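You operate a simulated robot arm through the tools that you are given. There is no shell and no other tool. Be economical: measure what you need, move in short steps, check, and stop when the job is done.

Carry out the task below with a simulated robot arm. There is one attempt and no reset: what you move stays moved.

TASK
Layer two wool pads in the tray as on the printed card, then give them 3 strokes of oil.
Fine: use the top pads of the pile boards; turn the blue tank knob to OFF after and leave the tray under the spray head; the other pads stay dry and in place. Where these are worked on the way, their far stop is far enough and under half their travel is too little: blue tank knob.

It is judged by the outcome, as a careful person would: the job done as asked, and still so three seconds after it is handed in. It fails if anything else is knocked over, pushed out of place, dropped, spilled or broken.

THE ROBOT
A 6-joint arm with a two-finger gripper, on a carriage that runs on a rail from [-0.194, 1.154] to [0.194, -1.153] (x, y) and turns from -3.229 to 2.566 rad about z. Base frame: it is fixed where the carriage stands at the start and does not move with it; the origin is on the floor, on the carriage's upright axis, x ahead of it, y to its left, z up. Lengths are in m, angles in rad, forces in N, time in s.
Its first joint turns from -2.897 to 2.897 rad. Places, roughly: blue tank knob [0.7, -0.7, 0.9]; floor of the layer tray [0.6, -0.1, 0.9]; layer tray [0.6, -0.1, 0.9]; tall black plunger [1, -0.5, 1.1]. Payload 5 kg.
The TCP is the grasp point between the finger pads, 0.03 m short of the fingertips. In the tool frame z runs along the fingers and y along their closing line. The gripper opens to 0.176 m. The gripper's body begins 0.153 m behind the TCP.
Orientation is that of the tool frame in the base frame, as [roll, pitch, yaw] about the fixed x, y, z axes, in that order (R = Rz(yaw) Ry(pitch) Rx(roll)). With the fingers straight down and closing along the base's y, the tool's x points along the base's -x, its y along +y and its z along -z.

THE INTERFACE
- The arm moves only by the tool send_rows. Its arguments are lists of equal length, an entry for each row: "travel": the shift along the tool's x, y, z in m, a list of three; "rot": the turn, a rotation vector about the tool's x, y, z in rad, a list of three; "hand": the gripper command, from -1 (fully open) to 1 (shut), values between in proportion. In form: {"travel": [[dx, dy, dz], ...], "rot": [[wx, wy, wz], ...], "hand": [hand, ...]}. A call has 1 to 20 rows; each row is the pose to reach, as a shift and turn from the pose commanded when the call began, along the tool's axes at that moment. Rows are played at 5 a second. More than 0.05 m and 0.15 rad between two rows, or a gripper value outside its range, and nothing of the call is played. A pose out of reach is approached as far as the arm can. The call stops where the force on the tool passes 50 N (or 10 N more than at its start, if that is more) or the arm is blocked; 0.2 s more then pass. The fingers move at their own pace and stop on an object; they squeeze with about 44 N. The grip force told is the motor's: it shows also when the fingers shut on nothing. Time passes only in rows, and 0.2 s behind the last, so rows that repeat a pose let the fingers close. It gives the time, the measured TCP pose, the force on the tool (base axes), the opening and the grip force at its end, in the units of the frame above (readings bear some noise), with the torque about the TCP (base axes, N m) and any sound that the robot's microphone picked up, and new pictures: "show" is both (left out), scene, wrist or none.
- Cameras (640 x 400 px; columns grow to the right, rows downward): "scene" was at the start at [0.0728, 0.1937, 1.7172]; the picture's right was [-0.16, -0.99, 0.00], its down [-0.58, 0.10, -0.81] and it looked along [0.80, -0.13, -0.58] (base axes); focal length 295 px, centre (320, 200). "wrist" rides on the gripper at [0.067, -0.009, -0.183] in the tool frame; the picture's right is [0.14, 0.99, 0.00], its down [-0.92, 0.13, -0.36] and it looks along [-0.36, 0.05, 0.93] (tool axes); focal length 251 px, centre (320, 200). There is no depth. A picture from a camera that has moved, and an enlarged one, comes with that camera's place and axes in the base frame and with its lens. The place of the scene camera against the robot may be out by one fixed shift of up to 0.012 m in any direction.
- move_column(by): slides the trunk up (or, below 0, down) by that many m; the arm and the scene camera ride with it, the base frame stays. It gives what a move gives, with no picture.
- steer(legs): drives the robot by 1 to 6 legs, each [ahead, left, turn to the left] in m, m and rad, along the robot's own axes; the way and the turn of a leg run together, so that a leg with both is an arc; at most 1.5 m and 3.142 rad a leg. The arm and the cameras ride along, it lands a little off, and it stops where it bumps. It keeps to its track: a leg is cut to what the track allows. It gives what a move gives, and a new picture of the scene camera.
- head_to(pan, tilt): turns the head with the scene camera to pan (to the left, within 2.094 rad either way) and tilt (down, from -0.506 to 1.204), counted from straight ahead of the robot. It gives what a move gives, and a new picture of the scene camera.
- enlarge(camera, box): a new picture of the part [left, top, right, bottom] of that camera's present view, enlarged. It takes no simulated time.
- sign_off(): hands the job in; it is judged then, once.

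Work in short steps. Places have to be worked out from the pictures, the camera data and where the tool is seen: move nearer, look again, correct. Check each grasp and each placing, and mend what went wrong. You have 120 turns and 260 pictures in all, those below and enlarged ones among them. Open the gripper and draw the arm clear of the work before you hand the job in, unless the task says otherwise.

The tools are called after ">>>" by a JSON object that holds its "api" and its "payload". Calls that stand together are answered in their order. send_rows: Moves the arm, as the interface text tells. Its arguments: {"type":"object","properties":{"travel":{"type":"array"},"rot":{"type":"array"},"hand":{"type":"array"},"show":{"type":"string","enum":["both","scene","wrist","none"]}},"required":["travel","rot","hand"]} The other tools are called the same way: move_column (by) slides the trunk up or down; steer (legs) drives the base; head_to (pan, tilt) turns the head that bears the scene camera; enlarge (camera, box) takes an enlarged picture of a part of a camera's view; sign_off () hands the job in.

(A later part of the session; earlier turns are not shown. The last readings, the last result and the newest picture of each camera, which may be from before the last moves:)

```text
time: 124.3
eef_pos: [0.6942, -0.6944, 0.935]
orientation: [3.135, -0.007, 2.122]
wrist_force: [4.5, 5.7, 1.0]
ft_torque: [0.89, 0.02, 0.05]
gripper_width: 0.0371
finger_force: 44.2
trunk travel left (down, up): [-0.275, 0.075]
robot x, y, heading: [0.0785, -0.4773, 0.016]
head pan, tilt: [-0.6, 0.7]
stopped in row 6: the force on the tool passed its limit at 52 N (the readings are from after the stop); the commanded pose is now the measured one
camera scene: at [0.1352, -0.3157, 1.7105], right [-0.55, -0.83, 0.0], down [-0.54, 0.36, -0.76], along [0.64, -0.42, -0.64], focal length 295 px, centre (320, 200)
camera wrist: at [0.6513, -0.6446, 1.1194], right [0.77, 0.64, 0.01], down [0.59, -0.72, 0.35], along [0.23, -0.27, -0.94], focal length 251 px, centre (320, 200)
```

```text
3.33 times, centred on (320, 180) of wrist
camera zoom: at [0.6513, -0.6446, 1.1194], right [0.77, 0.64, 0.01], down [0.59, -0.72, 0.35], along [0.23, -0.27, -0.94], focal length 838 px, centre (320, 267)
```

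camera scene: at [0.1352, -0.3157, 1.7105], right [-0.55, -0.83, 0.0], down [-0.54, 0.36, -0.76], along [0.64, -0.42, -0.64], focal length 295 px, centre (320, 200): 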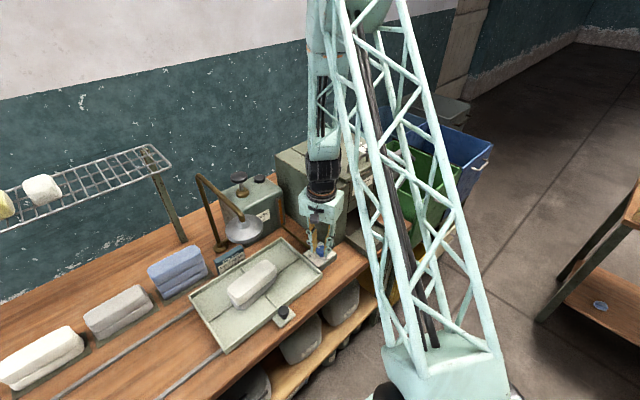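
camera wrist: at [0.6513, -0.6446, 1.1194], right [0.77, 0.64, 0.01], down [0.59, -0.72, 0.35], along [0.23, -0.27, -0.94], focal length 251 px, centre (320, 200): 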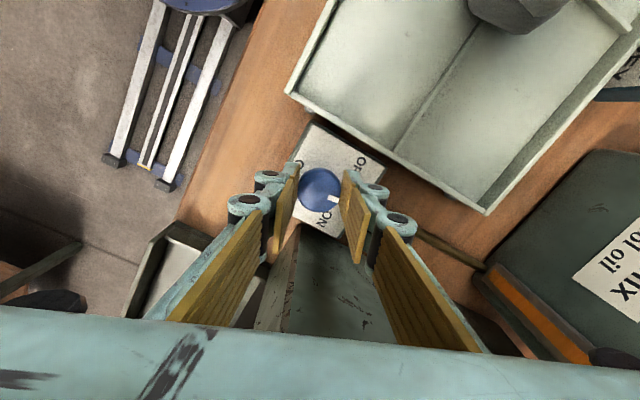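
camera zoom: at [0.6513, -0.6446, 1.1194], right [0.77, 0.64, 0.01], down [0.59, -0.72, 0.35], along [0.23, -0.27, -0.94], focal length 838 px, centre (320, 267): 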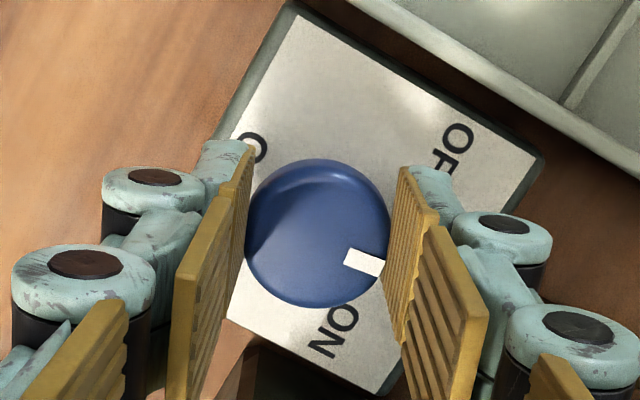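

The knob followed about 0.66 rad, then the slight off-centring built up side force. I release, recentre by 4 mm, regrip and continue clockwise.

>>> {"api": "send_rows", "payload": {"travel": [[0, 0, 0], [0.004, 0, 0], [0.004, 0, 0], [0.004, 0, 0], [0.004, 0, 0], [0.004, 0, 0], [0.004, 0, 0], [0.004, 0, 0], [0.004, 0, 0], [0.004, 0, 0], [0.004, 0, 0], [0.004, 0, 0], [0.004, 0, 0]], "rot": [[0, 0, 0], [0, 0, 0], [0, 0, 0], [0, 0, 0], [0, 0, 0], [0, 0, 0.11], [0, 0, 0.22], [0, 0, 0.33], [0, 0, 0.44], [0, 0, 0.55], [0, 0, 0.66], [0, 0, 0.77], [0, 0, 0.85]], "hand": [0.4, 0.4, 0.7, 0.8, 0.8, 0.8, 0.8, 0.8, 0.8, 0.8, 0.8, 0.8, 0.8], "show": "wrist"}}

>>> {"api": "enlarge", "payload": {"camera": "wrist", "box": [240, 120, 400, 240]}}

```text
time: 126.2
eef_pos: [0.6956, -0.6908, 0.9361]
orientation: [3.135, -0.011, 1.767]
wrist_force: [5.3, 3.1, -4.8]
ft_torque: [0.66, -0.23, 0.06]
gripper_width: 0.0369
finger_force: 44.9
trunk travel left (down, up): [-0.275, 0.075]
robot x, y, heading: [0.0835, -0.4801, 0.015]
head pan, tilt: [-0.6, 0.7]
stopped in row 9: the force on the tool passed its limit at 52 N (the readings are from after the stop); the commanded pose is now the measured one
camera wrist: at [0.6725, -0.6288, 1.1202], right [0.94, 0.33, 0.01], down [0.31, -0.88, 0.36], along [0.12, -0.33, -0.93], focal length 251 px, centre (320, 200)
```

wrist: 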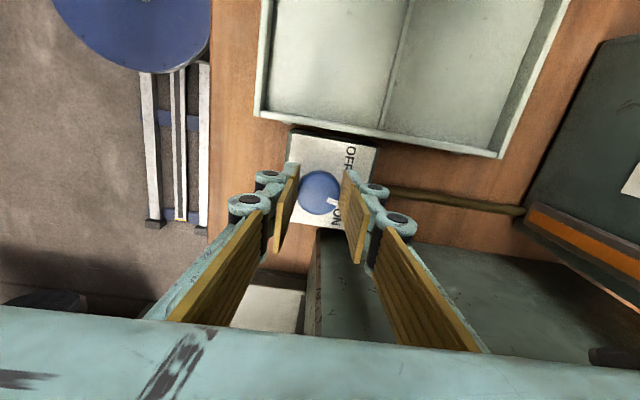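

```text
3.33 times, centred on (320, 180) of wrist
camera zoom: at [0.6725, -0.6288, 1.1202], right [0.94, 0.33, 0.01], down [0.31, -0.88, 0.36], along [0.12, -0.33, -0.93], focal length 838 px, centre (320, 267)
```

zoom: 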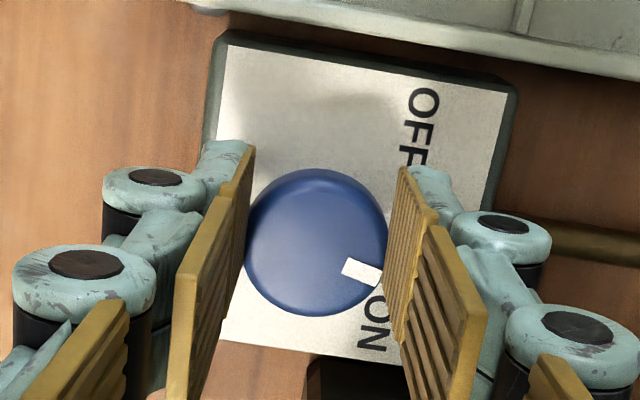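

The pointer is now at ON, against its stop. I release, rise well above everything and go over the tall black plunger.

>>> {"api": "send_rows", "payload": {"travel": [[0, 0, 0], [0, 0, 0], [0, 0, -0.045], [0, 0, -0.09], [0, 0, -0.135], [0, 0, -0.18], [0, 0, -0.225], [0, 0, -0.27], [0, 0, -0.314], [0.01, 0.04, -0.314], [0.02, 0.08, -0.314], [0.03, 0.12, -0.314], [0.04, 0.16, -0.314], [0.05, 0.2, -0.314], [0.06, 0.24, -0.314], [0.07, 0.28, -0.314], [0.08, 0.319, -0.314], [0.08, 0.319, -0.314]], "rot": [[0, 0, 0], [0, 0, 0], [0, 0, 0], [0, 0, 0], [0, 0, 0], [0, 0, 0], [0, 0, 0], [0, 0, 0], [0, 0, 0], [0, 0, 0], [0, 0, 0], [0, 0, 0], [0, 0, 0], [0, 0, 0], [0, 0, 0], [0, 0, 0], [0, 0, 0], [0, 0, 0]], "hand": [0.2, 0.2, 0.2, 0.2, 0.2, 0.2, 0.2, 0.5, 1, 1, 1, 1, 1, 1, 1, 1, 1, 1]}}

>>> {"api": "enlarge", "payload": {"camera": "scene", "box": [295, 235, 345, 275]}}

>>> {"api": "enlarge", "payload": {"camera": "scene", "box": [180, 110, 320, 260]}}

```text
time: 130.0
eef_pos: [0.991, -0.5539, 1.2538]
orientation: [3.134, -0.01, 1.769]
wrist_force: [0.4, 0.8, -0.4]
ft_torque: [-0.06, 0.13, 0.0]
gripper_width: 0.0
finger_force: 44.3
trunk travel left (down, up): [-0.275, 0.075]
robot x, y, heading: [0.0841, -0.4745, 0.013]
head pan, tilt: [-0.6, 0.7]
camera scene: at [0.1352, -0.3162, 1.7107], right [-0.55, -0.83, 0.0], down [-0.54, 0.36, -0.76], along [0.64, -0.42, -0.64], focal length 295 px, centre (320, 200)
camera wrist: at [0.9686, -0.4928, 1.4377], right [0.94, 0.33, 0.01], down [0.3, -0.88, 0.36], along [0.12, -0.33, -0.93], focal length 251 px, centre (320, 200)
```

scene: 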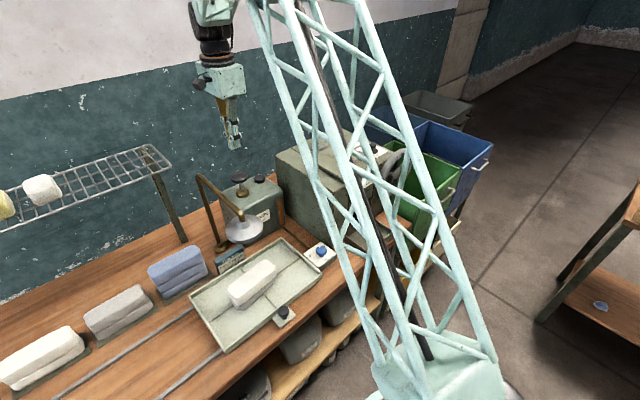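
wrist: 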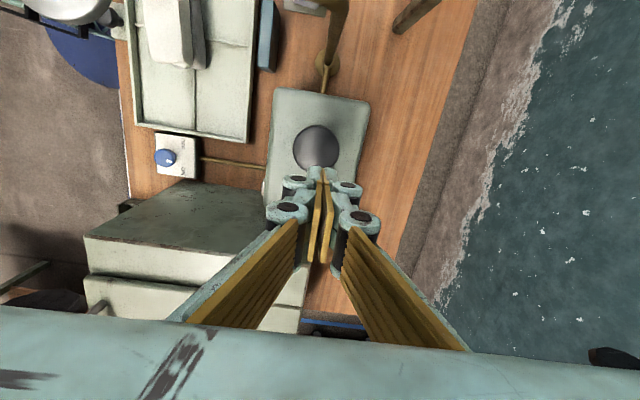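

```text
10.00 times, centred on (320, 255) of scene
camera zoom: at [0.1352, -0.3162, 1.7107], right [-0.55, -0.83, 0.0], down [-0.54, 0.36, -0.76], along [0.64, -0.42, -0.64], focal length 2946 px, centre (320, -350)
```

zoom: 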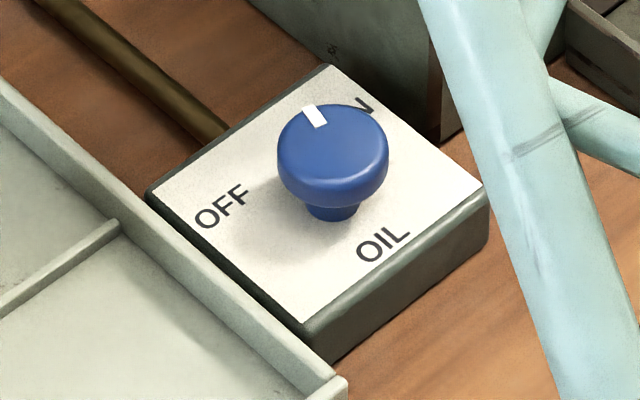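

```text
2.67 times, centred on (250, 185) of scene
camera zoom: at [0.1352, -0.3162, 1.7107], right [-0.55, -0.83, 0.0], down [-0.54, 0.36, -0.76], along [0.64, -0.42, -0.64], focal length 786 px, centre (507, 240)
```

zoom: 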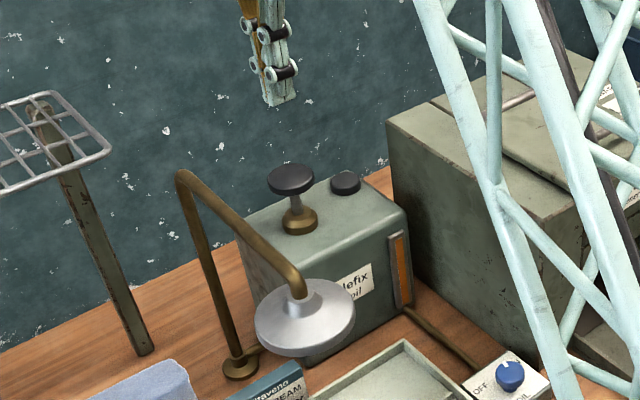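

The knob reads ON. The plunger's black top is at about (0.986, −0.546, 1.117). I centre on it and go down to just above.

>>> {"api": "send_rows", "payload": {"travel": [[0.0088, -0.0033, 0.02], [0.0088, -0.0033, 0.05], [0.0088, -0.0033, 0.075], [0.0088, -0.0033, 0.085], [0.0088, -0.0033, 0.085]], "rot": [[0, 0, 0], [0, 0, 0], [0, 0, 0], [0, 0, 0], [0, 0, 0]], "hand": [1, 1, 1, 1, 1]}}

>>> {"api": "enlarge", "payload": {"camera": "scene", "box": [190, 130, 300, 220]}}

>>> {"api": "enlarge", "payload": {"camera": "wrist", "box": [240, 100, 400, 220]}}

```text
time: 131.2
eef_pos: [0.9829, -0.5451, 1.1691]
orientation: [3.134, -0.008, 1.768]
wrist_force: [-0.2, -1.1, -0.5]
ft_torque: [0.02, 0.01, -0.01]
gripper_width: 0.0001
finger_force: 43.8
trunk travel left (down, up): [-0.275, 0.075]
robot x, y, heading: [0.0814, -0.4783, 0.013]
head pan, tilt: [-0.6, 0.7]
camera scene: at [0.1344, -0.3165, 1.7107], right [-0.55, -0.83, 0.0], down [-0.54, 0.36, -0.77], along [0.64, -0.42, -0.64], focal length 295 px, centre (320, 200)
camera wrist: at [0.9613, -0.4836, 1.3524], right [0.94, 0.33, 0.01], down [0.3, -0.88, 0.36], along [0.12, -0.33, -0.93], focal length 251 px, centre (320, 200)
```

scene: 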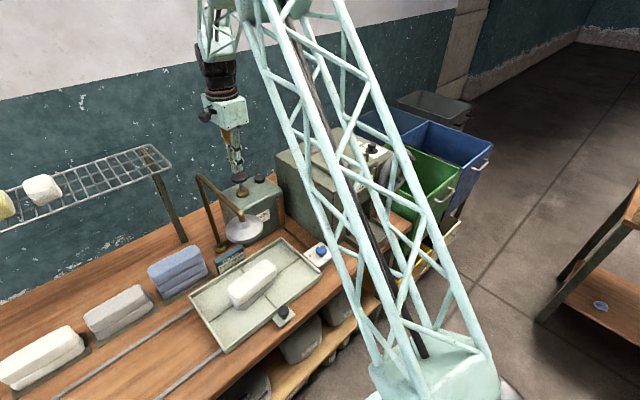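
wrist: 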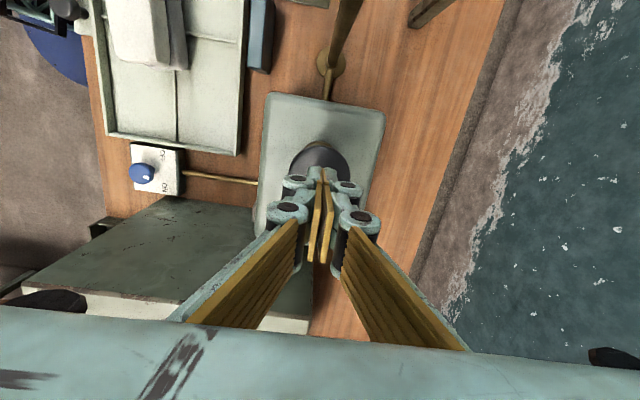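

```text
4.44 times, centred on (245, 175) of scene
camera zoom: at [0.1344, -0.3165, 1.7107], right [-0.55, -0.83, 0.0], down [-0.54, 0.36, -0.77], along [0.64, -0.42, -0.64], focal length 1309 px, centre (653, 311)
```

zoom: 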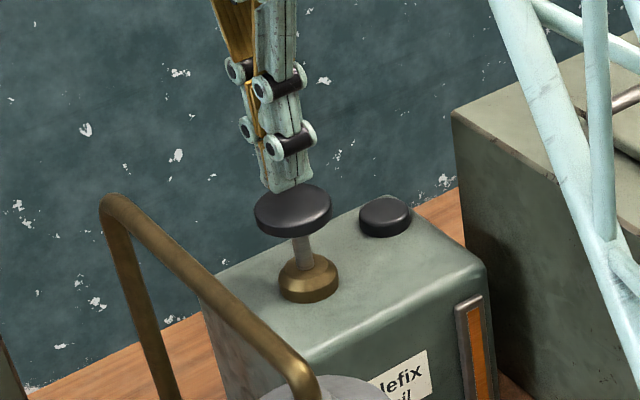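

```text
3.33 times, centred on (320, 160) of wrist
camera zoom: at [0.9613, -0.4836, 1.3524], right [0.94, 0.33, 0.01], down [0.3, -0.88, 0.36], along [0.12, -0.33, -0.93], focal length 838 px, centre (320, 333)
```

zoom: 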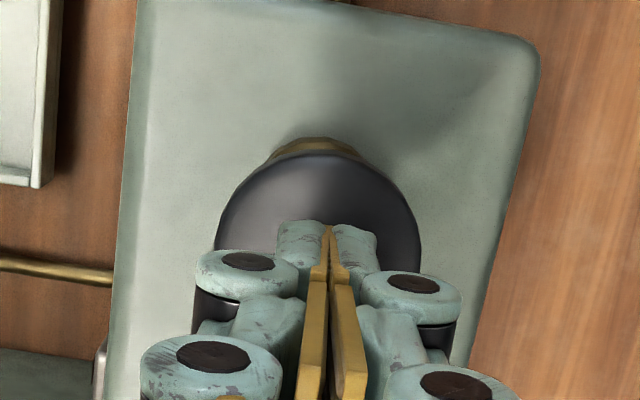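

The fingertips are centred over the plunger. I press down slowly for the first stroke and watch force and sound.

>>> {"api": "send_rows", "payload": {"travel": [[0.002, 0, 0.012], [0.004, 0, 0.022], [0.004, 0, 0.03], [0.004, 0, 0.037], [0.004, 0, 0.043], [0.004, 0, 0.049], [0.004, 0, 0.055]], "rot": [[0, 0, 0], [0, 0, 0], [0, 0, 0], [0, 0, 0], [0, 0, 0], [0, 0, 0], [0, 0, 0]], "hand": [1, 1, 1, 1, 1, 1, 1], "show": "none"}}

>>> {"api": "enlarge", "payload": {"camera": "scene", "box": [190, 130, 300, 270]}}

```text
time: 132.8
eef_pos: [0.9832, -0.5396, 1.1195]
orientation: [3.127, -0.006, 1.769]
wrist_force: [-2.9, -1.9, 46.5]
ft_torque: [-0.4, 0.05, -0.11]
gripper_width: 0.006
finger_force: 44.8
trunk travel left (down, up): [-0.275, 0.075]
robot x, y, heading: [0.081, -0.4795, 0.014]
head pan, tilt: [-0.6, 0.7]
```

```text
2.86 times, centred on (245, 200) of scene
camera zoom: at [0.1315, -0.3164, 1.7113], right [-0.55, -0.83, 0.0], down [-0.53, 0.36, -0.77], along [0.64, -0.42, -0.64], focal length 842 px, centre (534, 200)
```

zoom: 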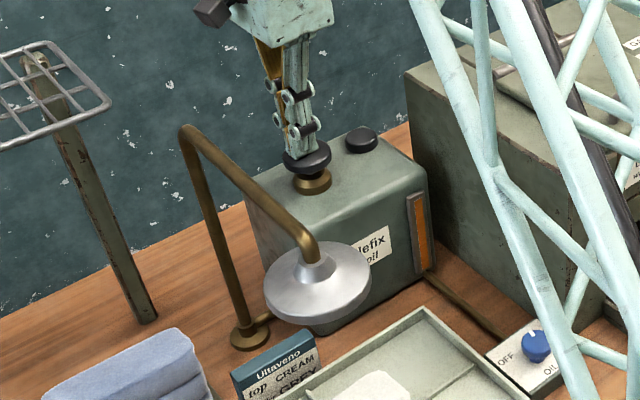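

The plunger is down almost to its collar at 46 N. I press a little further to be sure of a full stroke.

>>> {"api": "send_rows", "payload": {"travel": [[0, 0, 0.003], [0, 0, 0.006], [0, 0, 0.008]], "rot": [[0, 0, 0], [0, 0, 0], [0, 0, 0]], "hand": [1, 1, 1], "show": "none"}}

>>> {"api": "enlarge", "payload": {"camera": "scene", "box": [220, 160, 280, 210]}}

```text
time: 133.1
eef_pos: [0.9864, -0.5411, 1.1186]
orientation: [3.123, -0.008, 1.768]
wrist_force: [-5.3, -0.7, 25.8]
ft_torque: [-0.23, 0.04, -0.16]
gripper_width: 0.006
finger_force: 45.4
trunk travel left (down, up): [-0.275, 0.075]
robot x, y, heading: [0.0835, -0.4747, 0.015]
head pan, tilt: [-0.6, 0.7]
stopped in row 1: the force on the tool passed its limit at 60 N (the readings are from after the stop); the commanded pose is now the measured one
```

```text
8.00 times, centred on (250, 185) of scene
camera zoom: at [0.132, -0.3163, 1.7106], right [-0.55, -0.83, 0.0], down [-0.54, 0.36, -0.77], along [0.64, -0.42, -0.64], focal length 2356 px, centre (880, 320)
```

zoom: 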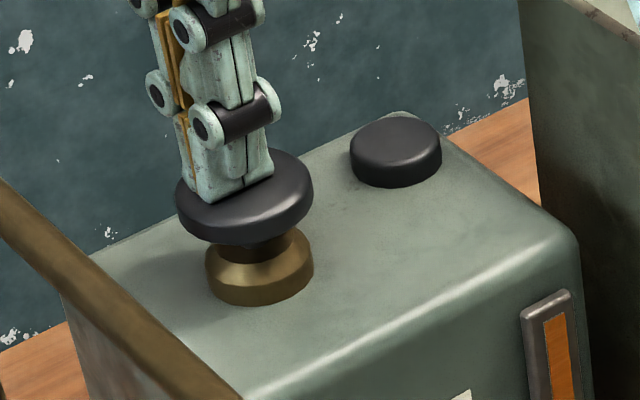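

It is at its hard stop, so stroke one is complete. I raise and check that the plunger springs back.

>>> {"api": "send_rows", "payload": {"travel": [[0, 0, -0.01], [0, 0, -0.025], [0, 0, -0.04], [0, 0, -0.052], [0, 0, -0.052], [0, 0, -0.052]], "rot": [[0, 0, 0], [0, 0, 0], [0, 0, 0], [0, 0, 0], [0, 0, 0], [0, 0, 0]], "hand": [1, 1, 1, 1, 1, 1], "show": "none"}}

>>> {"api": "enlarge", "payload": {"camera": "scene", "box": [190, 150, 290, 310]}}

```text
time: 134.5
eef_pos: [0.9854, -0.5428, 1.1682]
orientation: [3.129, -0.005, 1.769]
wrist_force: [0.4, 0.0, 0.1]
ft_torque: [-0.01, 0.04, 0.01]
gripper_width: 0.0002
finger_force: 45.4
trunk travel left (down, up): [-0.275, 0.075]
robot x, y, heading: [0.0789, -0.4743, 0.013]
head pan, tilt: [-0.6, 0.7]
```

```text
2.50 times, centred on (240, 230) of scene
camera zoom: at [0.1347, -0.3165, 1.7106], right [-0.55, -0.83, 0.0], down [-0.54, 0.36, -0.76], along [0.64, -0.42, -0.64], focal length 736 px, centre (520, 125)
```

zoom: 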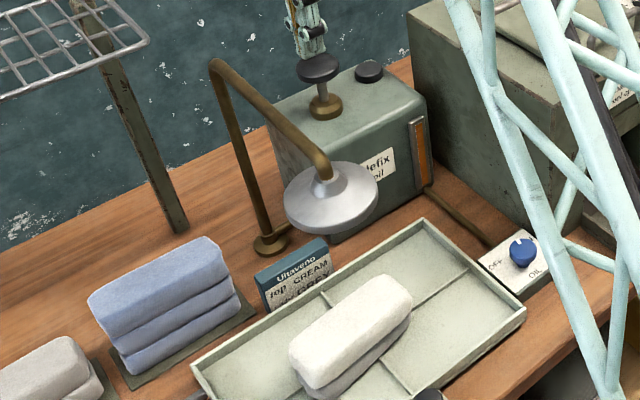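

The plunger sprang back. I check the pads for a sign of oil before the next strokes.

>>> {"api": "enlarge", "payload": {"camera": "scene", "box": [220, 250, 290, 310]}}

```text
6.67 times, centred on (255, 280) of scene
camera zoom: at [0.1347, -0.3165, 1.7106], right [-0.55, -0.83, 0.0], down [-0.54, 0.36, -0.76], along [0.64, -0.42, -0.64], focal length 1964 px, centre (753, -333)
```

zoom: 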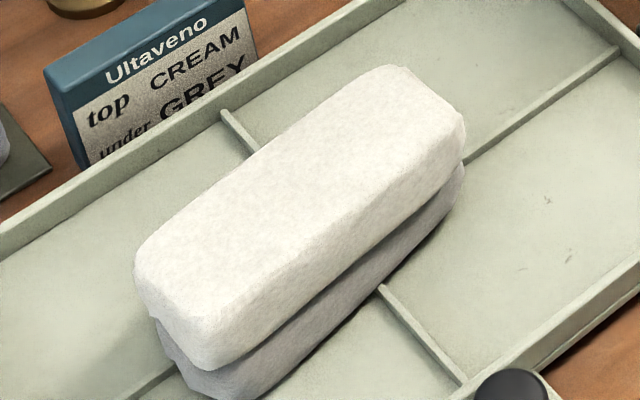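

No visible change. I compare the tank's sight gauge, which may show oil used.

>>> {"api": "enlarge", "payload": {"camera": "scene", "box": [270, 185, 310, 235]}}

>>> {"api": "enlarge", "payload": {"camera": "scene", "box": [295, 235, 345, 275]}}

```text
8.00 times, centred on (290, 210) of scene
camera zoom: at [0.1347, -0.3165, 1.7106], right [-0.55, -0.83, 0.0], down [-0.54, 0.36, -0.76], along [0.64, -0.42, -0.64], focal length 2356 px, centre (560, 120)
```

zoom: 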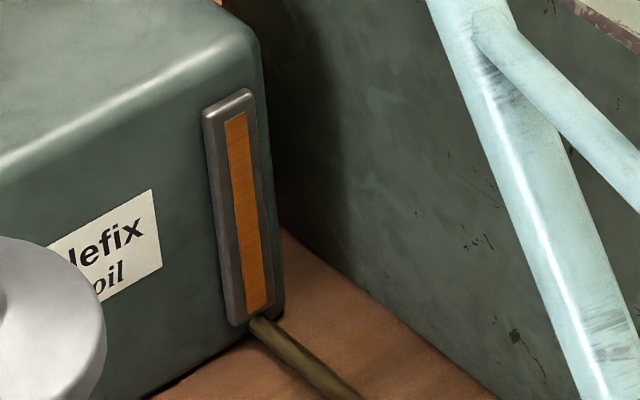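

```text
10.00 times, centred on (320, 255) of scene
camera zoom: at [0.1347, -0.3165, 1.7106], right [-0.55, -0.83, 0.0], down [-0.54, 0.36, -0.76], along [0.64, -0.42, -0.64], focal length 2946 px, centre (320, -350)
```

zoom: 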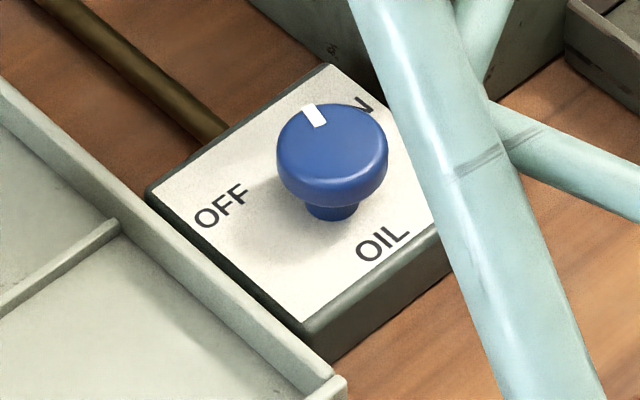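

The knob may be at about three-quarters of its travel. To be sure, I go back and turn it fully to its ON stop before judging the strokes.

>>> {"api": "send_rows", "payload": {"travel": [[0, 0, -0.04], [0, 0, -0.08], [-0.011, -0.039, -0.08], [-0.022, -0.079, -0.08], [-0.034, -0.118, -0.08], [-0.045, -0.158, -0.08], [-0.056, -0.197, -0.08], [-0.067, -0.236, -0.08], [-0.079, -0.276, -0.08], [-0.0896, -0.315, -0.08], [-0.0896, -0.315, -0.035], [-0.0896, -0.315, 0.01], [-0.0896, -0.315, 0.055], [-0.0896, -0.315, 0.1], [-0.0896, -0.315, 0.145], [-0.0896, -0.315, 0.168], [-0.0896, -0.315, 0.168]], "rot": [[0, 0, 0], [0, 0, 0], [0, 0, -0.06], [0, 0, -0.12], [0, 0, -0.18], [0, 0, -0.24], [0, 0, -0.3], [0, 0, -0.36], [0, 0, -0.42], [0, 0, -0.49], [0, 0, -0.49], [0, 0, -0.49], [0, 0, -0.49], [0, 0, -0.49], [0, 0, -0.49], [0, 0, -0.49], [0, 0, -0.49]], "hand": [1, 1, 0.5, 0.2, 0.2, 0.2, 0.2, 0.2, 0.2, 0.2, 0.2, 0.2, 0.2, 0.2, 0.2, 0.2, 0.2], "show": "none"}}

>>> {"api": "enlarge", "payload": {"camera": "wrist", "box": [240, 100, 400, 220]}}

```text
time: 138.1
eef_pos: [0.6962, -0.6883, 0.9955]
orientation: [3.127, 0.0, 2.255]
wrist_force: [-0.1, -0.3, -0.2]
ft_torque: [0.05, 0.05, -0.03]
gripper_width: 0.0702
finger_force: 0.1
trunk travel left (down, up): [-0.275, 0.075]
robot x, y, heading: [0.0795, -0.4734, 0.013]
head pan, tilt: [-0.6, 0.7]
```

```text
3.33 times, centred on (320, 160) of wrist
camera zoom: at [0.6446, -0.6452, 1.1788], right [0.68, 0.73, 0.02], down [0.68, -0.64, 0.36], along [0.28, -0.24, -0.93], focal length 838 px, centre (320, 333)
```

zoom: 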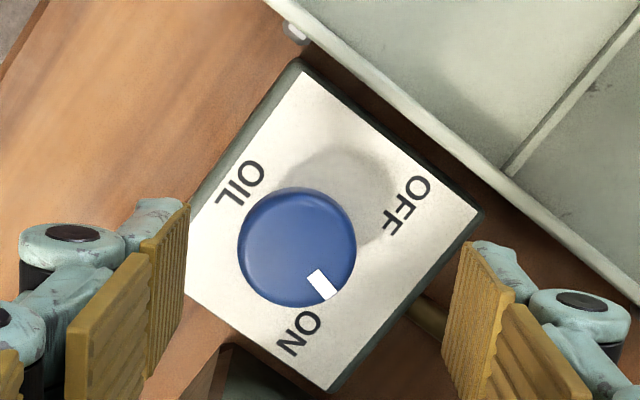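

The pointer is only about 60% of the way, so more turning is needed. I recentre (7 mm), descend, grip and turn further clockwise to the stop.

>>> {"api": "send_rows", "payload": {"travel": [[-0.0013, -0.0072, 0], [-0.0013, -0.0072, 0.03], [-0.0013, -0.0072, 0.055], [-0.0013, -0.0072, 0.063], [-0.0013, -0.0072, 0.063], [-0.0013, -0.0072, 0.063], [-0.0013, -0.0072, 0.063], [-0.0013, -0.0072, 0.063], [-0.0013, -0.0072, 0.063], [-0.0013, -0.0072, 0.063], [-0.0013, -0.0072, 0.063], [-0.0013, -0.0072, 0.063], [-0.0013, -0.0072, 0.063], [-0.0013, -0.0072, 0.063]], "rot": [[0, 0, 0], [0, 0, 0], [0, 0, 0], [0, 0, 0], [0, 0, 0], [0, 0, 0], [0, 0, 0.1], [0, 0, 0.2], [0, 0, 0.3], [0, 0, 0.4], [0, 0, 0.5], [0, 0, 0.6], [0, 0, 0.7], [0, 0, 0.8]], "hand": [0.2, 0.2, 0.2, 0.2, 0.7, 0.8, 0.8, 0.8, 0.8, 0.8, 0.8, 0.8, 0.8, 0.8], "show": "none"}}

>>> {"api": "enlarge", "payload": {"camera": "wrist", "box": [240, 120, 400, 240]}}

```text
time: 140.8
eef_pos: [0.6983, -0.692, 0.9343]
orientation: [3.124, -0.008, 1.614]
wrist_force: [5.1, 3.8, -4.0]
ft_torque: [0.45, -0.33, 0.05]
gripper_width: 0.0381
finger_force: 44.3
trunk travel left (down, up): [-0.275, 0.075]
robot x, y, heading: [0.0816, -0.4778, 0.015]
head pan, tilt: [-0.6, 0.7]
stopped in row 13: the force on the tool passed its limit at 52 N (the readings are from after the stop); the commanded pose is now the measured one
```

```text
3.33 times, centred on (320, 180) of wrist
camera zoom: at [0.6818, -0.6284, 1.1171], right [0.98, 0.18, 0.02], down [0.16, -0.92, 0.36], along [0.08, -0.35, -0.93], focal length 838 px, centre (320, 267)
```

zoom: 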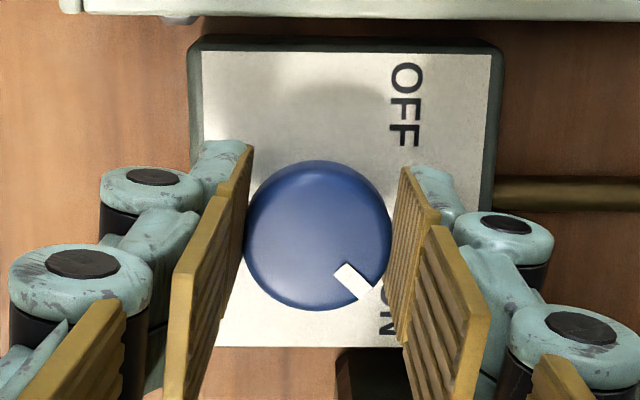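

The pointer is fully at ON now. I release, rise and return above the plunger.

>>> {"api": "send_rows", "payload": {"travel": [[0, 0, 0], [0, 0, 0], [0, 0, -0.045], [0, 0, -0.09], [0, 0, -0.135], [0, 0, -0.18], [0, 0, -0.225], [0, 0, -0.27], [0, 0, -0.316], [0.017, 0.037, -0.316], [0.034, 0.073, -0.316], [0.051, 0.11, -0.316], [0.068, 0.147, -0.316], [0.085, 0.183, -0.316], [0.102, 0.22, -0.316], [0.119, 0.256, -0.316], [0.136, 0.293, -0.316], [0.136, 0.293, -0.275], [0.136, 0.293, -0.235], [0.136, 0.293, -0.235]], "rot": [[0, 0, 0], [0, 0, 0], [0, 0, 0], [0, 0, 0], [0, 0, 0], [0, 0, 0], [0, 0, 0], [0, 0, 0], [0, 0, 0], [0, 0, 0], [0, 0, 0], [0, 0, 0], [0, 0, 0], [0, 0, 0], [0, 0, 0], [0, 0, 0], [0, 0, 0], [0, 0, 0], [0, 0, 0], [0, 0, 0]], "hand": [0.2, 0.2, 0.2, 0.2, 0.2, 0.2, 0.2, 0.5, 1, 1, 1, 1, 1, 1, 1, 1, 1, 1, 1, 1], "show": "none"}}

>>> {"api": "enlarge", "payload": {"camera": "wrist", "box": [240, 100, 400, 220]}}

>>> {"api": "enlarge", "payload": {"camera": "scene", "box": [210, 170, 350, 310]}}

```text
time: 145.1
eef_pos: [0.9793, -0.5437, 1.1741]
orientation: [3.125, -0.006, 1.612]
wrist_force: [0.1, -0.1, -0.4]
ft_torque: [-0.03, 0.09, -0.03]
gripper_width: 0.0
finger_force: 43.8
trunk travel left (down, up): [-0.275, 0.075]
robot x, y, heading: [0.0802, -0.4807, 0.019]
head pan, tilt: [-0.6, 0.7]
```

```text
3.33 times, centred on (320, 160) of wrist
camera zoom: at [0.9652, -0.4799, 1.3581], right [0.98, 0.18, 0.02], down [0.16, -0.92, 0.36], along [0.08, -0.35, -0.93], focal length 838 px, centre (320, 333)
```

zoom: 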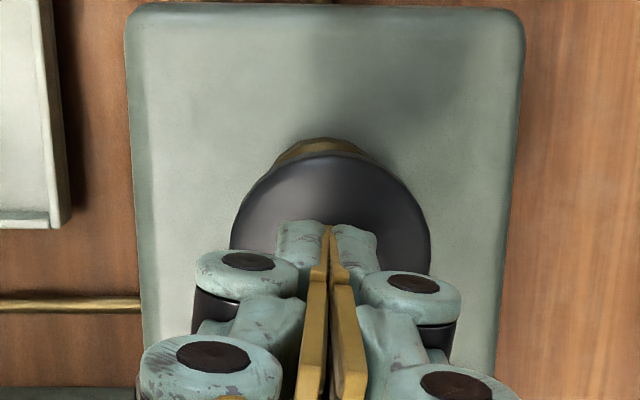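

```text
2.86 times, centred on (280, 240) of scene
camera zoom: at [0.1349, -0.3162, 1.7107], right [-0.55, -0.83, 0.0], down [-0.54, 0.36, -0.76], along [0.64, -0.42, -0.64], focal length 842 px, centre (434, 86)
```

zoom: 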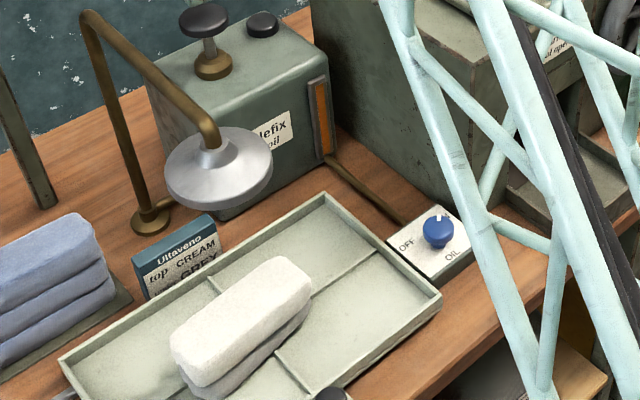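

The knob shows ON. I press the plunger down to its stop again and look at the head and pads while it is down.

>>> {"api": "send_rows", "payload": {"travel": [[0, 0.003, 0.012], [0, 0.003, 0.024], [0, 0.003, 0.033], [0, 0.003, 0.04], [0, 0.003, 0.046], [0, 0.003, 0.051], [0, 0.003, 0.055], [0, 0.003, 0.058], [0, 0.003, 0.061]], "rot": [[0, 0, 0], [0, 0, 0], [0, 0, 0], [0, 0, 0], [0, 0, 0], [0, 0, 0], [0, 0, 0], [0, 0, 0], [0, 0, 0]], "hand": [1, 1, 1, 1, 1, 1, 1, 1, 1], "show": "none"}}

>>> {"api": "enlarge", "payload": {"camera": "scene", "box": [210, 170, 310, 320]}}

```text
time: 147.2
eef_pos: [0.9836, -0.5467, 1.1192]
orientation: [3.118, -0.008, 1.614]
wrist_force: [-7.9, 0.2, 23.8]
ft_torque: [-0.24, 0.17, -0.08]
gripper_width: 0.0057
finger_force: 44.8
trunk travel left (down, up): [-0.275, 0.075]
robot x, y, heading: [0.0835, -0.4768, 0.011]
head pan, tilt: [-0.6, 0.7]
stopped in row 9: the force on the tool passed its limit at 51 N (the readings are from after the stop); the commanded pose is now the measured one
```

```text
2.67 times, centred on (260, 245) of scene
camera zoom: at [0.1321, -0.316, 1.7106], right [-0.55, -0.83, 0.0], down [-0.54, 0.36, -0.77], along [0.64, -0.42, -0.64], focal length 786 px, centre (480, 80)
```

zoom: 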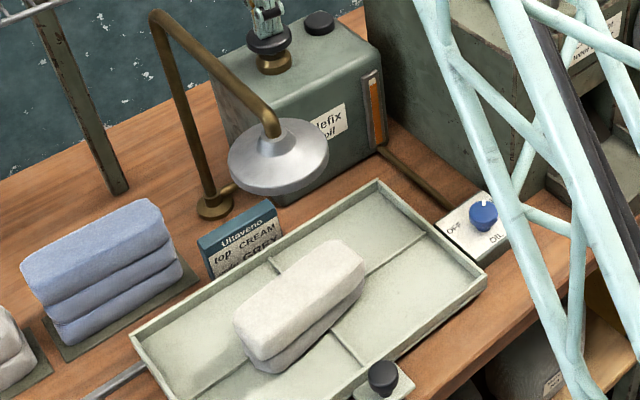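

The cream pad now looks darker and oily, unlike after the first press, so that press (knob only partly open) gave no oil. I release the plunger and confirm.

>>> {"api": "send_rows", "payload": {"travel": [[0, 0, -0.015], [0, 0, -0.035], [0, 0, -0.052], [0, 0, -0.052], [0, 0, -0.052]], "rot": [[0, 0, 0], [0, 0, 0], [0, 0, 0], [0, 0, 0], [0, 0, 0]], "hand": [1, 1, 1, 1, 1], "show": "none"}}

>>> {"api": "enlarge", "payload": {"camera": "scene", "box": [220, 250, 290, 310]}}

```text
time: 148.4
eef_pos: [0.9831, -0.5473, 1.1686]
orientation: [3.121, -0.006, 1.613]
wrist_force: [1.0, 0.5, -1.0]
ft_torque: [-0.02, 0.04, -0.02]
gripper_width: 0.0001
finger_force: 44.9
trunk travel left (down, up): [-0.275, 0.075]
robot x, y, heading: [0.0765, -0.4786, 0.013]
head pan, tilt: [-0.6, 0.7]
```

```text
6.67 times, centred on (255, 280) of scene
camera zoom: at [0.1346, -0.3163, 1.7106], right [-0.55, -0.83, 0.0], down [-0.54, 0.36, -0.76], along [0.64, -0.42, -0.64], focal length 1964 px, centre (753, -333)
```

zoom: 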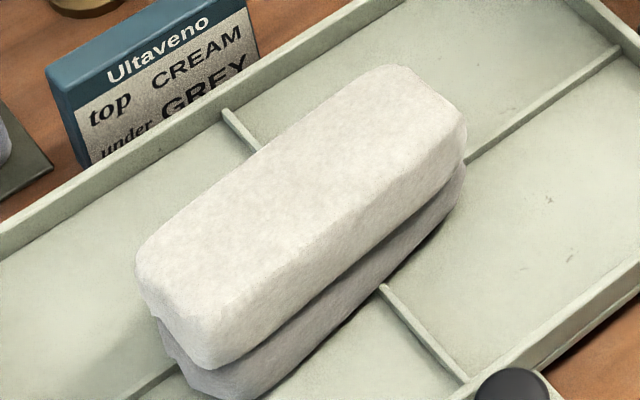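

Yes, it is visibly darker than after the first press: one effective stroke so far. I do the second effective stroke the same way.

>>> {"api": "send_rows", "payload": {"travel": [[0, 0, 0.012], [0, 0, 0.022], [0, 0, 0.03], [0, 0, 0.037], [0, 0, 0.043], [0, 0, 0.048], [0, 0, 0.052], [0, 0, 0.055], [0, 0, 0.058]], "rot": [[0, 0, 0], [0, 0, 0], [0, 0, 0], [0, 0, 0], [0, 0, 0], [0, 0, 0], [0, 0, 0], [0, 0, 0], [0, 0, 0]], "hand": [1, 1, 1, 1, 1, 1, 1, 1, 1], "show": "none"}}

>>> {"api": "send_rows", "payload": {"travel": [[0, 0, -0.015], [0, 0, -0.035], [0, 0, -0.052], [0, 0, -0.052], [0, 0, -0.052]], "rot": [[0, 0, 0], [0, 0, 0], [0, 0, 0], [0, 0, 0], [0, 0, 0]], "hand": [1, 1, 1, 1, 1], "show": "none"}}

>>> {"api": "enlarge", "payload": {"camera": "scene", "box": [220, 250, 290, 310]}}

```text
time: 150.3
eef_pos: [0.9853, -0.5467, 1.1183]
orientation: [3.112, -0.005, 1.612]
wrist_force: [-5.5, 0.1, 26.2]
ft_torque: [-0.19, 0.1, -0.11]
gripper_width: 0.0059
finger_force: 45.3
trunk travel left (down, up): [-0.275, 0.075]
robot x, y, heading: [0.0813, -0.4774, 0.017]
head pan, tilt: [-0.6, 0.7]
stopped in row 9: the force on the tool passed its limit at 55 N (the readings are from after the stop); the commanded pose is now the measured one
```

```text
time: 151.5
eef_pos: [0.9855, -0.5472, 1.1677]
orientation: [3.115, -0.006, 1.613]
wrist_force: [0.6, -0.3, -0.3]
ft_torque: [0.0, 0.05, -0.01]
gripper_width: 0.0001
finger_force: 45.1
trunk travel left (down, up): [-0.275, 0.075]
robot x, y, heading: [0.0785, -0.479, 0.013]
head pan, tilt: [-0.6, 0.7]
```

```text
6.67 times, centred on (255, 280) of scene
camera zoom: at [0.1348, -0.3164, 1.7106], right [-0.55, -0.83, 0.0], down [-0.54, 0.36, -0.76], along [0.64, -0.42, -0.64], focal length 1964 px, centre (753, -333)
```

zoom: 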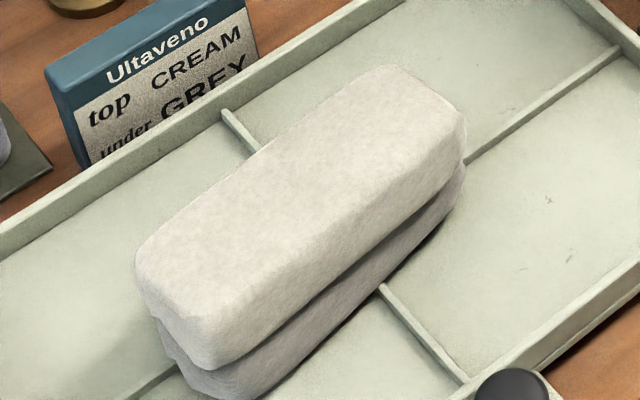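

It darkened by another step, so each effective stroke shows. I now do the third effective stroke.

>>> {"api": "send_rows", "payload": {"travel": [[0, 0, 0.012], [0, 0, 0.022], [0, 0, 0.03], [0, 0, 0.037], [0, 0, 0.043], [0, 0, 0.048], [0, 0, 0.052], [0, 0, 0.055], [0, 0, 0.058]], "rot": [[0, 0, 0], [0, 0, 0], [0, 0, 0], [0, 0, 0], [0, 0, 0], [0, 0, 0], [0, 0, 0], [0, 0, 0], [0, 0, 0]], "hand": [1, 1, 1, 1, 1, 1, 1, 1, 1], "show": "none"}}

>>> {"api": "send_rows", "payload": {"travel": [[0, 0, -0.015], [0, 0, -0.035], [0, 0, -0.052], [0, 0, -0.09], [0, 0, -0.13], [0, 0, -0.13]], "rot": [[0, 0, 0], [0, 0, 0], [0, 0, 0], [0, 0, 0], [0, 0, 0], [0, 0, 0]], "hand": [1, 1, 1, 1, 1, 1], "show": "none"}}

>>> {"api": "enlarge", "payload": {"camera": "scene", "box": [0, 230, 300, 400]}}

>>> {"api": "enlarge", "payload": {"camera": "scene", "box": [220, 250, 290, 310]}}

```text
time: 153.4
eef_pos: [0.9871, -0.5461, 1.119]
orientation: [3.109, -0.006, 1.612]
wrist_force: [-6.0, 0.7, 24.7]
ft_torque: [-0.15, 0.14, -0.07]
gripper_width: 0.0063
finger_force: 45.0
trunk travel left (down, up): [-0.275, 0.075]
robot x, y, heading: [0.0812, -0.4786, 0.017]
head pan, tilt: [-0.6, 0.7]
stopped in row 9: the force on the tool passed its limit at 54 N (the readings are from after the stop); the commanded pose is now the measured one
```

```text
time: 154.8
eef_pos: [0.9838, -0.5472, 1.2466]
orientation: [3.113, -0.005, 1.612]
wrist_force: [-0.5, -0.8, 0.4]
ft_torque: [0.04, -0.09, -0.01]
gripper_width: 0.0001
finger_force: 44.9
trunk travel left (down, up): [-0.275, 0.075]
robot x, y, heading: [0.0785, -0.4764, 0.013]
head pan, tilt: [-0.6, 0.7]
```

```text
2.13 times, centred on (150, 315) of scene
camera zoom: at [0.1339, -0.3165, 1.7106], right [-0.55, -0.83, 0.0], down [-0.54, 0.36, -0.77], along [0.64, -0.42, -0.64], focal length 628 px, centre (683, -45)
```

zoom: 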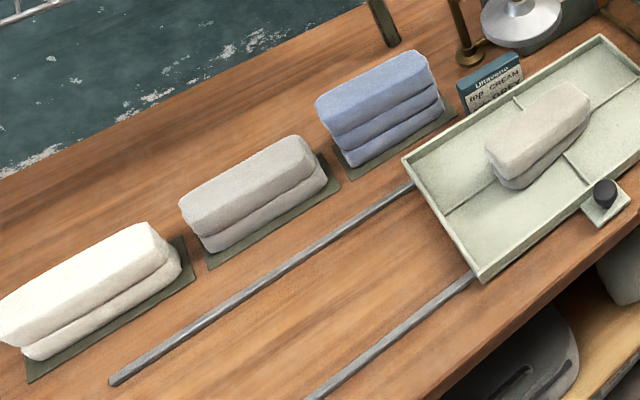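

```text
6.67 times, centred on (255, 280) of scene
camera zoom: at [0.1339, -0.3165, 1.7106], right [-0.55, -0.83, 0.0], down [-0.54, 0.36, -0.77], along [0.64, -0.42, -0.64], focal length 1964 px, centre (753, -333)
```

zoom: 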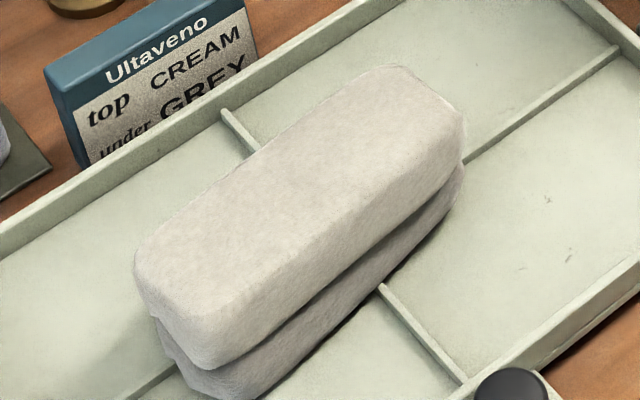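

Three clear darkening steps; the other pads stay dry. Now I return to the knob, with the gripper turned ready for an anticlockwise quarter turn to OFF.

>>> {"api": "send_rows", "payload": {"travel": [[-0.017, -0.037, 0], [-0.033, -0.074, 0], [-0.05, -0.111, 0], [-0.067, -0.148, 0], [-0.084, -0.185, 0], [-0.1, -0.222, 0], [-0.117, -0.259, 0], [-0.1338, -0.2955, 0], [-0.1338, -0.2955, 0.045], [-0.1338, -0.2955, 0.09], [-0.1338, -0.2955, 0.135], [-0.1338, -0.2955, 0.18], [-0.1338, -0.2955, 0.22], [-0.1338, -0.2955, 0.251], [-0.1338, -0.2955, 0.251]], "rot": [[0.005, 0, 0.045], [0.01, 0, 0.09], [0.015, 0, 0.135], [0.02, 0, 0.18], [0.025, 0, 0.225], [0.028, 0, 0.27], [0.028, 0, 0.315], [0.028, 0, 0.36], [0.028, 0, 0.36], [0.028, 0, 0.36], [0.028, 0, 0.36], [0.028, 0, 0.36], [0.028, 0, 0.36], [0.028, 0, 0.36], [0.028, 0, 0.36]], "hand": [1, 0.5, 0.2, 0.2, 0.2, 0.2, 0.2, 0.2, 0.2, 0.2, 0.2, 0.2, 0.2, 0.2, 0.2], "show": "none"}}

>>> {"api": "enlarge", "payload": {"camera": "wrist", "box": [240, 100, 400, 220]}}

```text
time: 158.0
eef_pos: [0.6998, -0.6924, 0.9854]
orientation: [-3.139, -0.01, 1.251]
wrist_force: [0.9, -0.4, 0.1]
ft_torque: [0.01, 0.1, 0.0]
gripper_width: 0.0701
finger_force: 0.0
trunk travel left (down, up): [-0.275, 0.075]
robot x, y, heading: [0.0812, -0.476, 0.017]
head pan, tilt: [-0.6, 0.7]
```

```text
3.33 times, centred on (320, 160) of wrist
camera zoom: at [0.713, -0.6293, 1.169], right [0.98, -0.18, 0.0], down [-0.17, -0.92, 0.35], along [-0.06, -0.35, -0.94], focal length 838 px, centre (320, 333)
```

zoom: 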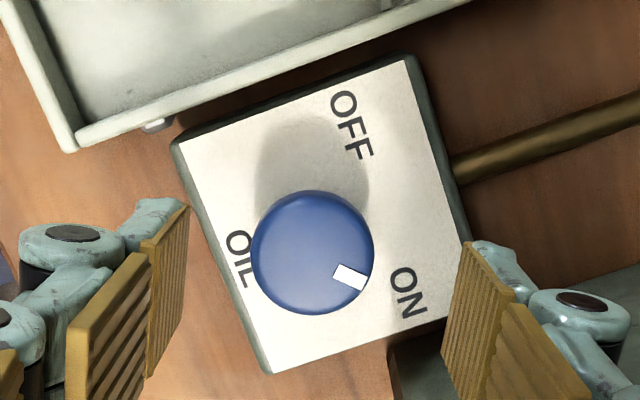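

Well centred; the pointer reads ON. I descend, grip and turn anticlockwise towards OFF.

>>> {"api": "send_rows", "payload": {"travel": [[0, -0.002, 0.025], [0, -0.002, 0.045], [0, -0.002, 0.052], [0, -0.002, 0.052], [0, -0.002, 0.052], [0, -0.002, 0.052], [0, -0.002, 0.052], [0, -0.002, 0.052], [0, -0.002, 0.052], [0, -0.002, 0.052], [0, -0.002, 0.052], [0, -0.002, 0.052], [0, -0.002, 0.052], [0, -0.002, 0.052], [0, -0.002, 0.052], [0, -0.002, 0.052], [0, -0.002, 0.052], [0, -0.002, 0.052]], "rot": [[0, 0, 0], [0, 0, 0], [0, 0, 0], [0, 0, 0], [0, 0, 0], [0, 0, 0], [0, 0, -0.12], [0, 0, -0.24], [0, 0, -0.36], [0, 0, -0.48], [0, 0, -0.6], [0, 0, -0.72], [0, 0, -0.84], [0, 0, -0.96], [0, 0, -1.08], [0, 0, -1.2], [0, 0, -1.32], [0, 0, -1.45]], "hand": [0.2, 0.2, 0.2, 0.7, 0.8, 0.8, 0.8, 0.8, 0.8, 0.8, 0.8, 0.8, 0.8, 0.8, 0.8, 0.8, 0.8, 0.8], "show": "none"}}

>>> {"api": "enlarge", "payload": {"camera": "wrist", "box": [240, 120, 400, 240]}}

```text
time: 160.5
eef_pos: [0.6947, -0.6906, 0.9341]
orientation: [-3.139, -0.014, 1.893]
wrist_force: [-5.2, -3.9, 8.4]
ft_torque: [-0.43, 0.54, -0.06]
gripper_width: 0.0381
finger_force: 44.9
trunk travel left (down, up): [-0.275, 0.075]
robot x, y, heading: [0.0814, -0.478, 0.011]
head pan, tilt: [-0.6, 0.7]
stopped in row 12: the force on the tool passed its limit at 53 N (the readings are from after the stop); the commanded pose is now the measured one
```

```text
3.33 times, centred on (320, 180) of wrist
camera zoom: at [0.6661, -0.6339, 1.1178], right [0.9, 0.45, 0.0], down [0.42, -0.84, 0.35], along [0.16, -0.31, -0.94], focal length 838 px, centre (320, 267)
```

zoom: 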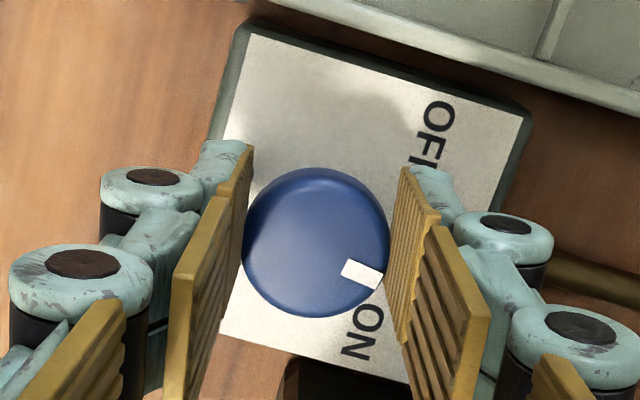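

It turned about halfway before side force built up again. I release to relieve it, regrip and continue, with a second regrip in the same sequence.

>>> {"api": "send_rows", "payload": {"travel": [[0, 0, 0], [0, 0, 0], [0, 0, 0], [0, 0, 0], [0, 0, 0], [0, 0, 0], [0, 0, 0], [0, 0, 0], [0, 0, 0], [0, 0, 0], [0, 0, 0], [0, 0, 0], [0, 0, 0], [0, 0, 0], [0, 0, 0], [0, 0, 0], [0, 0, 0], [0, 0, 0]], "rot": [[0, 0, 0], [0, 0, 0], [0, 0, 0], [0, 0, 0], [0, 0, -0.11], [0, 0, -0.22], [0, 0, -0.33], [0, 0, -0.44], [0, 0, -0.44], [0, 0, -0.44], [0, 0, -0.44], [0, 0, -0.44], [0, 0, -0.44], [0, 0, -0.55], [0, 0, -0.66], [0, 0, -0.77], [0, 0, -0.83], [0, 0, -0.87]], "hand": [0.3, 0.3, 0.7, 0.8, 0.8, 0.8, 0.8, 0.8, 0.8, 0.3, 0.3, 0.7, 0.8, 0.8, 0.8, 0.8, 0.8, 0.8], "show": "none"}}

>>> {"api": "enlarge", "payload": {"camera": "wrist", "box": [240, 120, 400, 240]}}

```text
time: 162.3
eef_pos: [0.6913, -0.6918, 0.9333]
orientation: [3.138, -0.017, 2.318]
wrist_force: [-6.9, -4.5, 10.0]
ft_torque: [-0.48, 0.55, -0.08]
gripper_width: 0.038
finger_force: 45.0
trunk travel left (down, up): [-0.275, 0.075]
robot x, y, heading: [0.0764, -0.479, 0.01]
head pan, tilt: [-0.6, 0.7]
stopped in row 9: the force on the tool passed its limit at 51 N (the readings are from after the stop); the commanded pose is now the measured one
```

```text
3.33 times, centred on (320, 180) of wrist
camera zoom: at [0.6416, -0.6534, 1.1174], right [0.63, 0.77, 0.01], down [0.72, -0.6, 0.35], along [0.27, -0.22, -0.94], focal length 838 px, centre (320, 267)
```

zoom: 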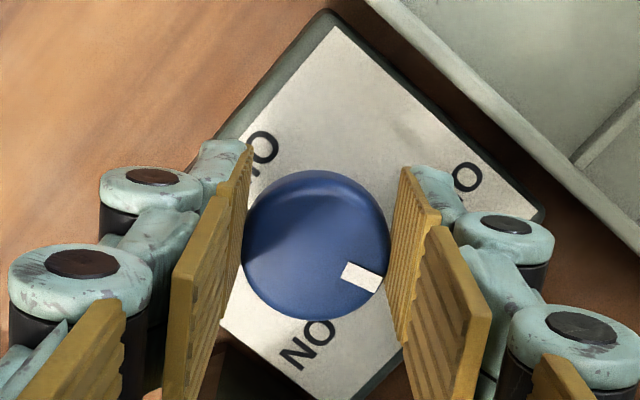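

Now at mid-travel. I regrip and continue another step.

>>> {"api": "send_rows", "payload": {"travel": [[0, 0, 0], [0, 0, 0], [0, 0, 0], [0, 0, 0], [0, 0, 0], [0, 0, 0], [0, 0, 0], [0, 0, 0], [0, 0, 0], [0, 0, 0], [0, 0, 0], [0, 0, 0], [0, 0, 0], [0, 0, 0], [0, 0, 0], [0, 0, 0], [0, 0, 0]], "rot": [[0, 0, 0], [0, 0, 0], [0, 0, 0], [0, 0, 0], [0, 0, -0.1], [0, 0, -0.2], [0, 0, -0.3], [0, 0, -0.38], [0, 0, -0.38], [0, 0, -0.38], [0, 0, -0.25], [0, 0, -0.12], [0, 0, 0], [0, 0, 0], [0, 0, 0], [0, 0, 0], [0, 0, 0]], "hand": [0.3, 0.3, 0.7, 0.8, 0.8, 0.8, 0.8, 0.8, 0.3, 0.3, 0.3, 0.3, 0.3, 0.3, 0.7, 0.8, 0.8], "show": "none"}}

>>> {"api": "enlarge", "payload": {"camera": "wrist", "box": [240, 120, 400, 240]}}

```text
time: 164.1
eef_pos: [0.6911, -0.6942, 0.9333]
orientation: [3.132, -0.017, 2.666]
wrist_force: [-5.1, -5.2, 6.3]
ft_torque: [-0.61, 0.25, -0.09]
gripper_width: 0.0383
finger_force: 45.1
trunk travel left (down, up): [-0.275, 0.075]
robot x, y, heading: [0.0783, -0.479, 0.009]
head pan, tilt: [-0.6, 0.7]
stopped in row 8: the force on the tool passed its limit at 52 N (the readings are from after the stop); the commanded pose is now the measured one
```

```text
3.33 times, centred on (320, 180) of wrist
camera zoom: at [0.6288, -0.6765, 1.1169], right [0.33, 0.94, 0.01], down [0.88, -0.31, 0.35], along [0.33, -0.1, -0.94], focal length 838 px, centre (320, 267)
```

zoom: 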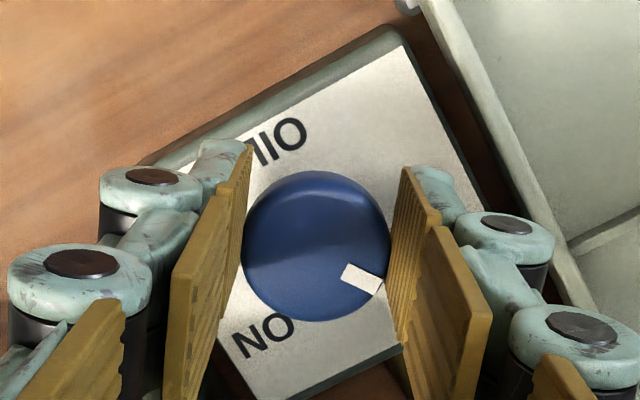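

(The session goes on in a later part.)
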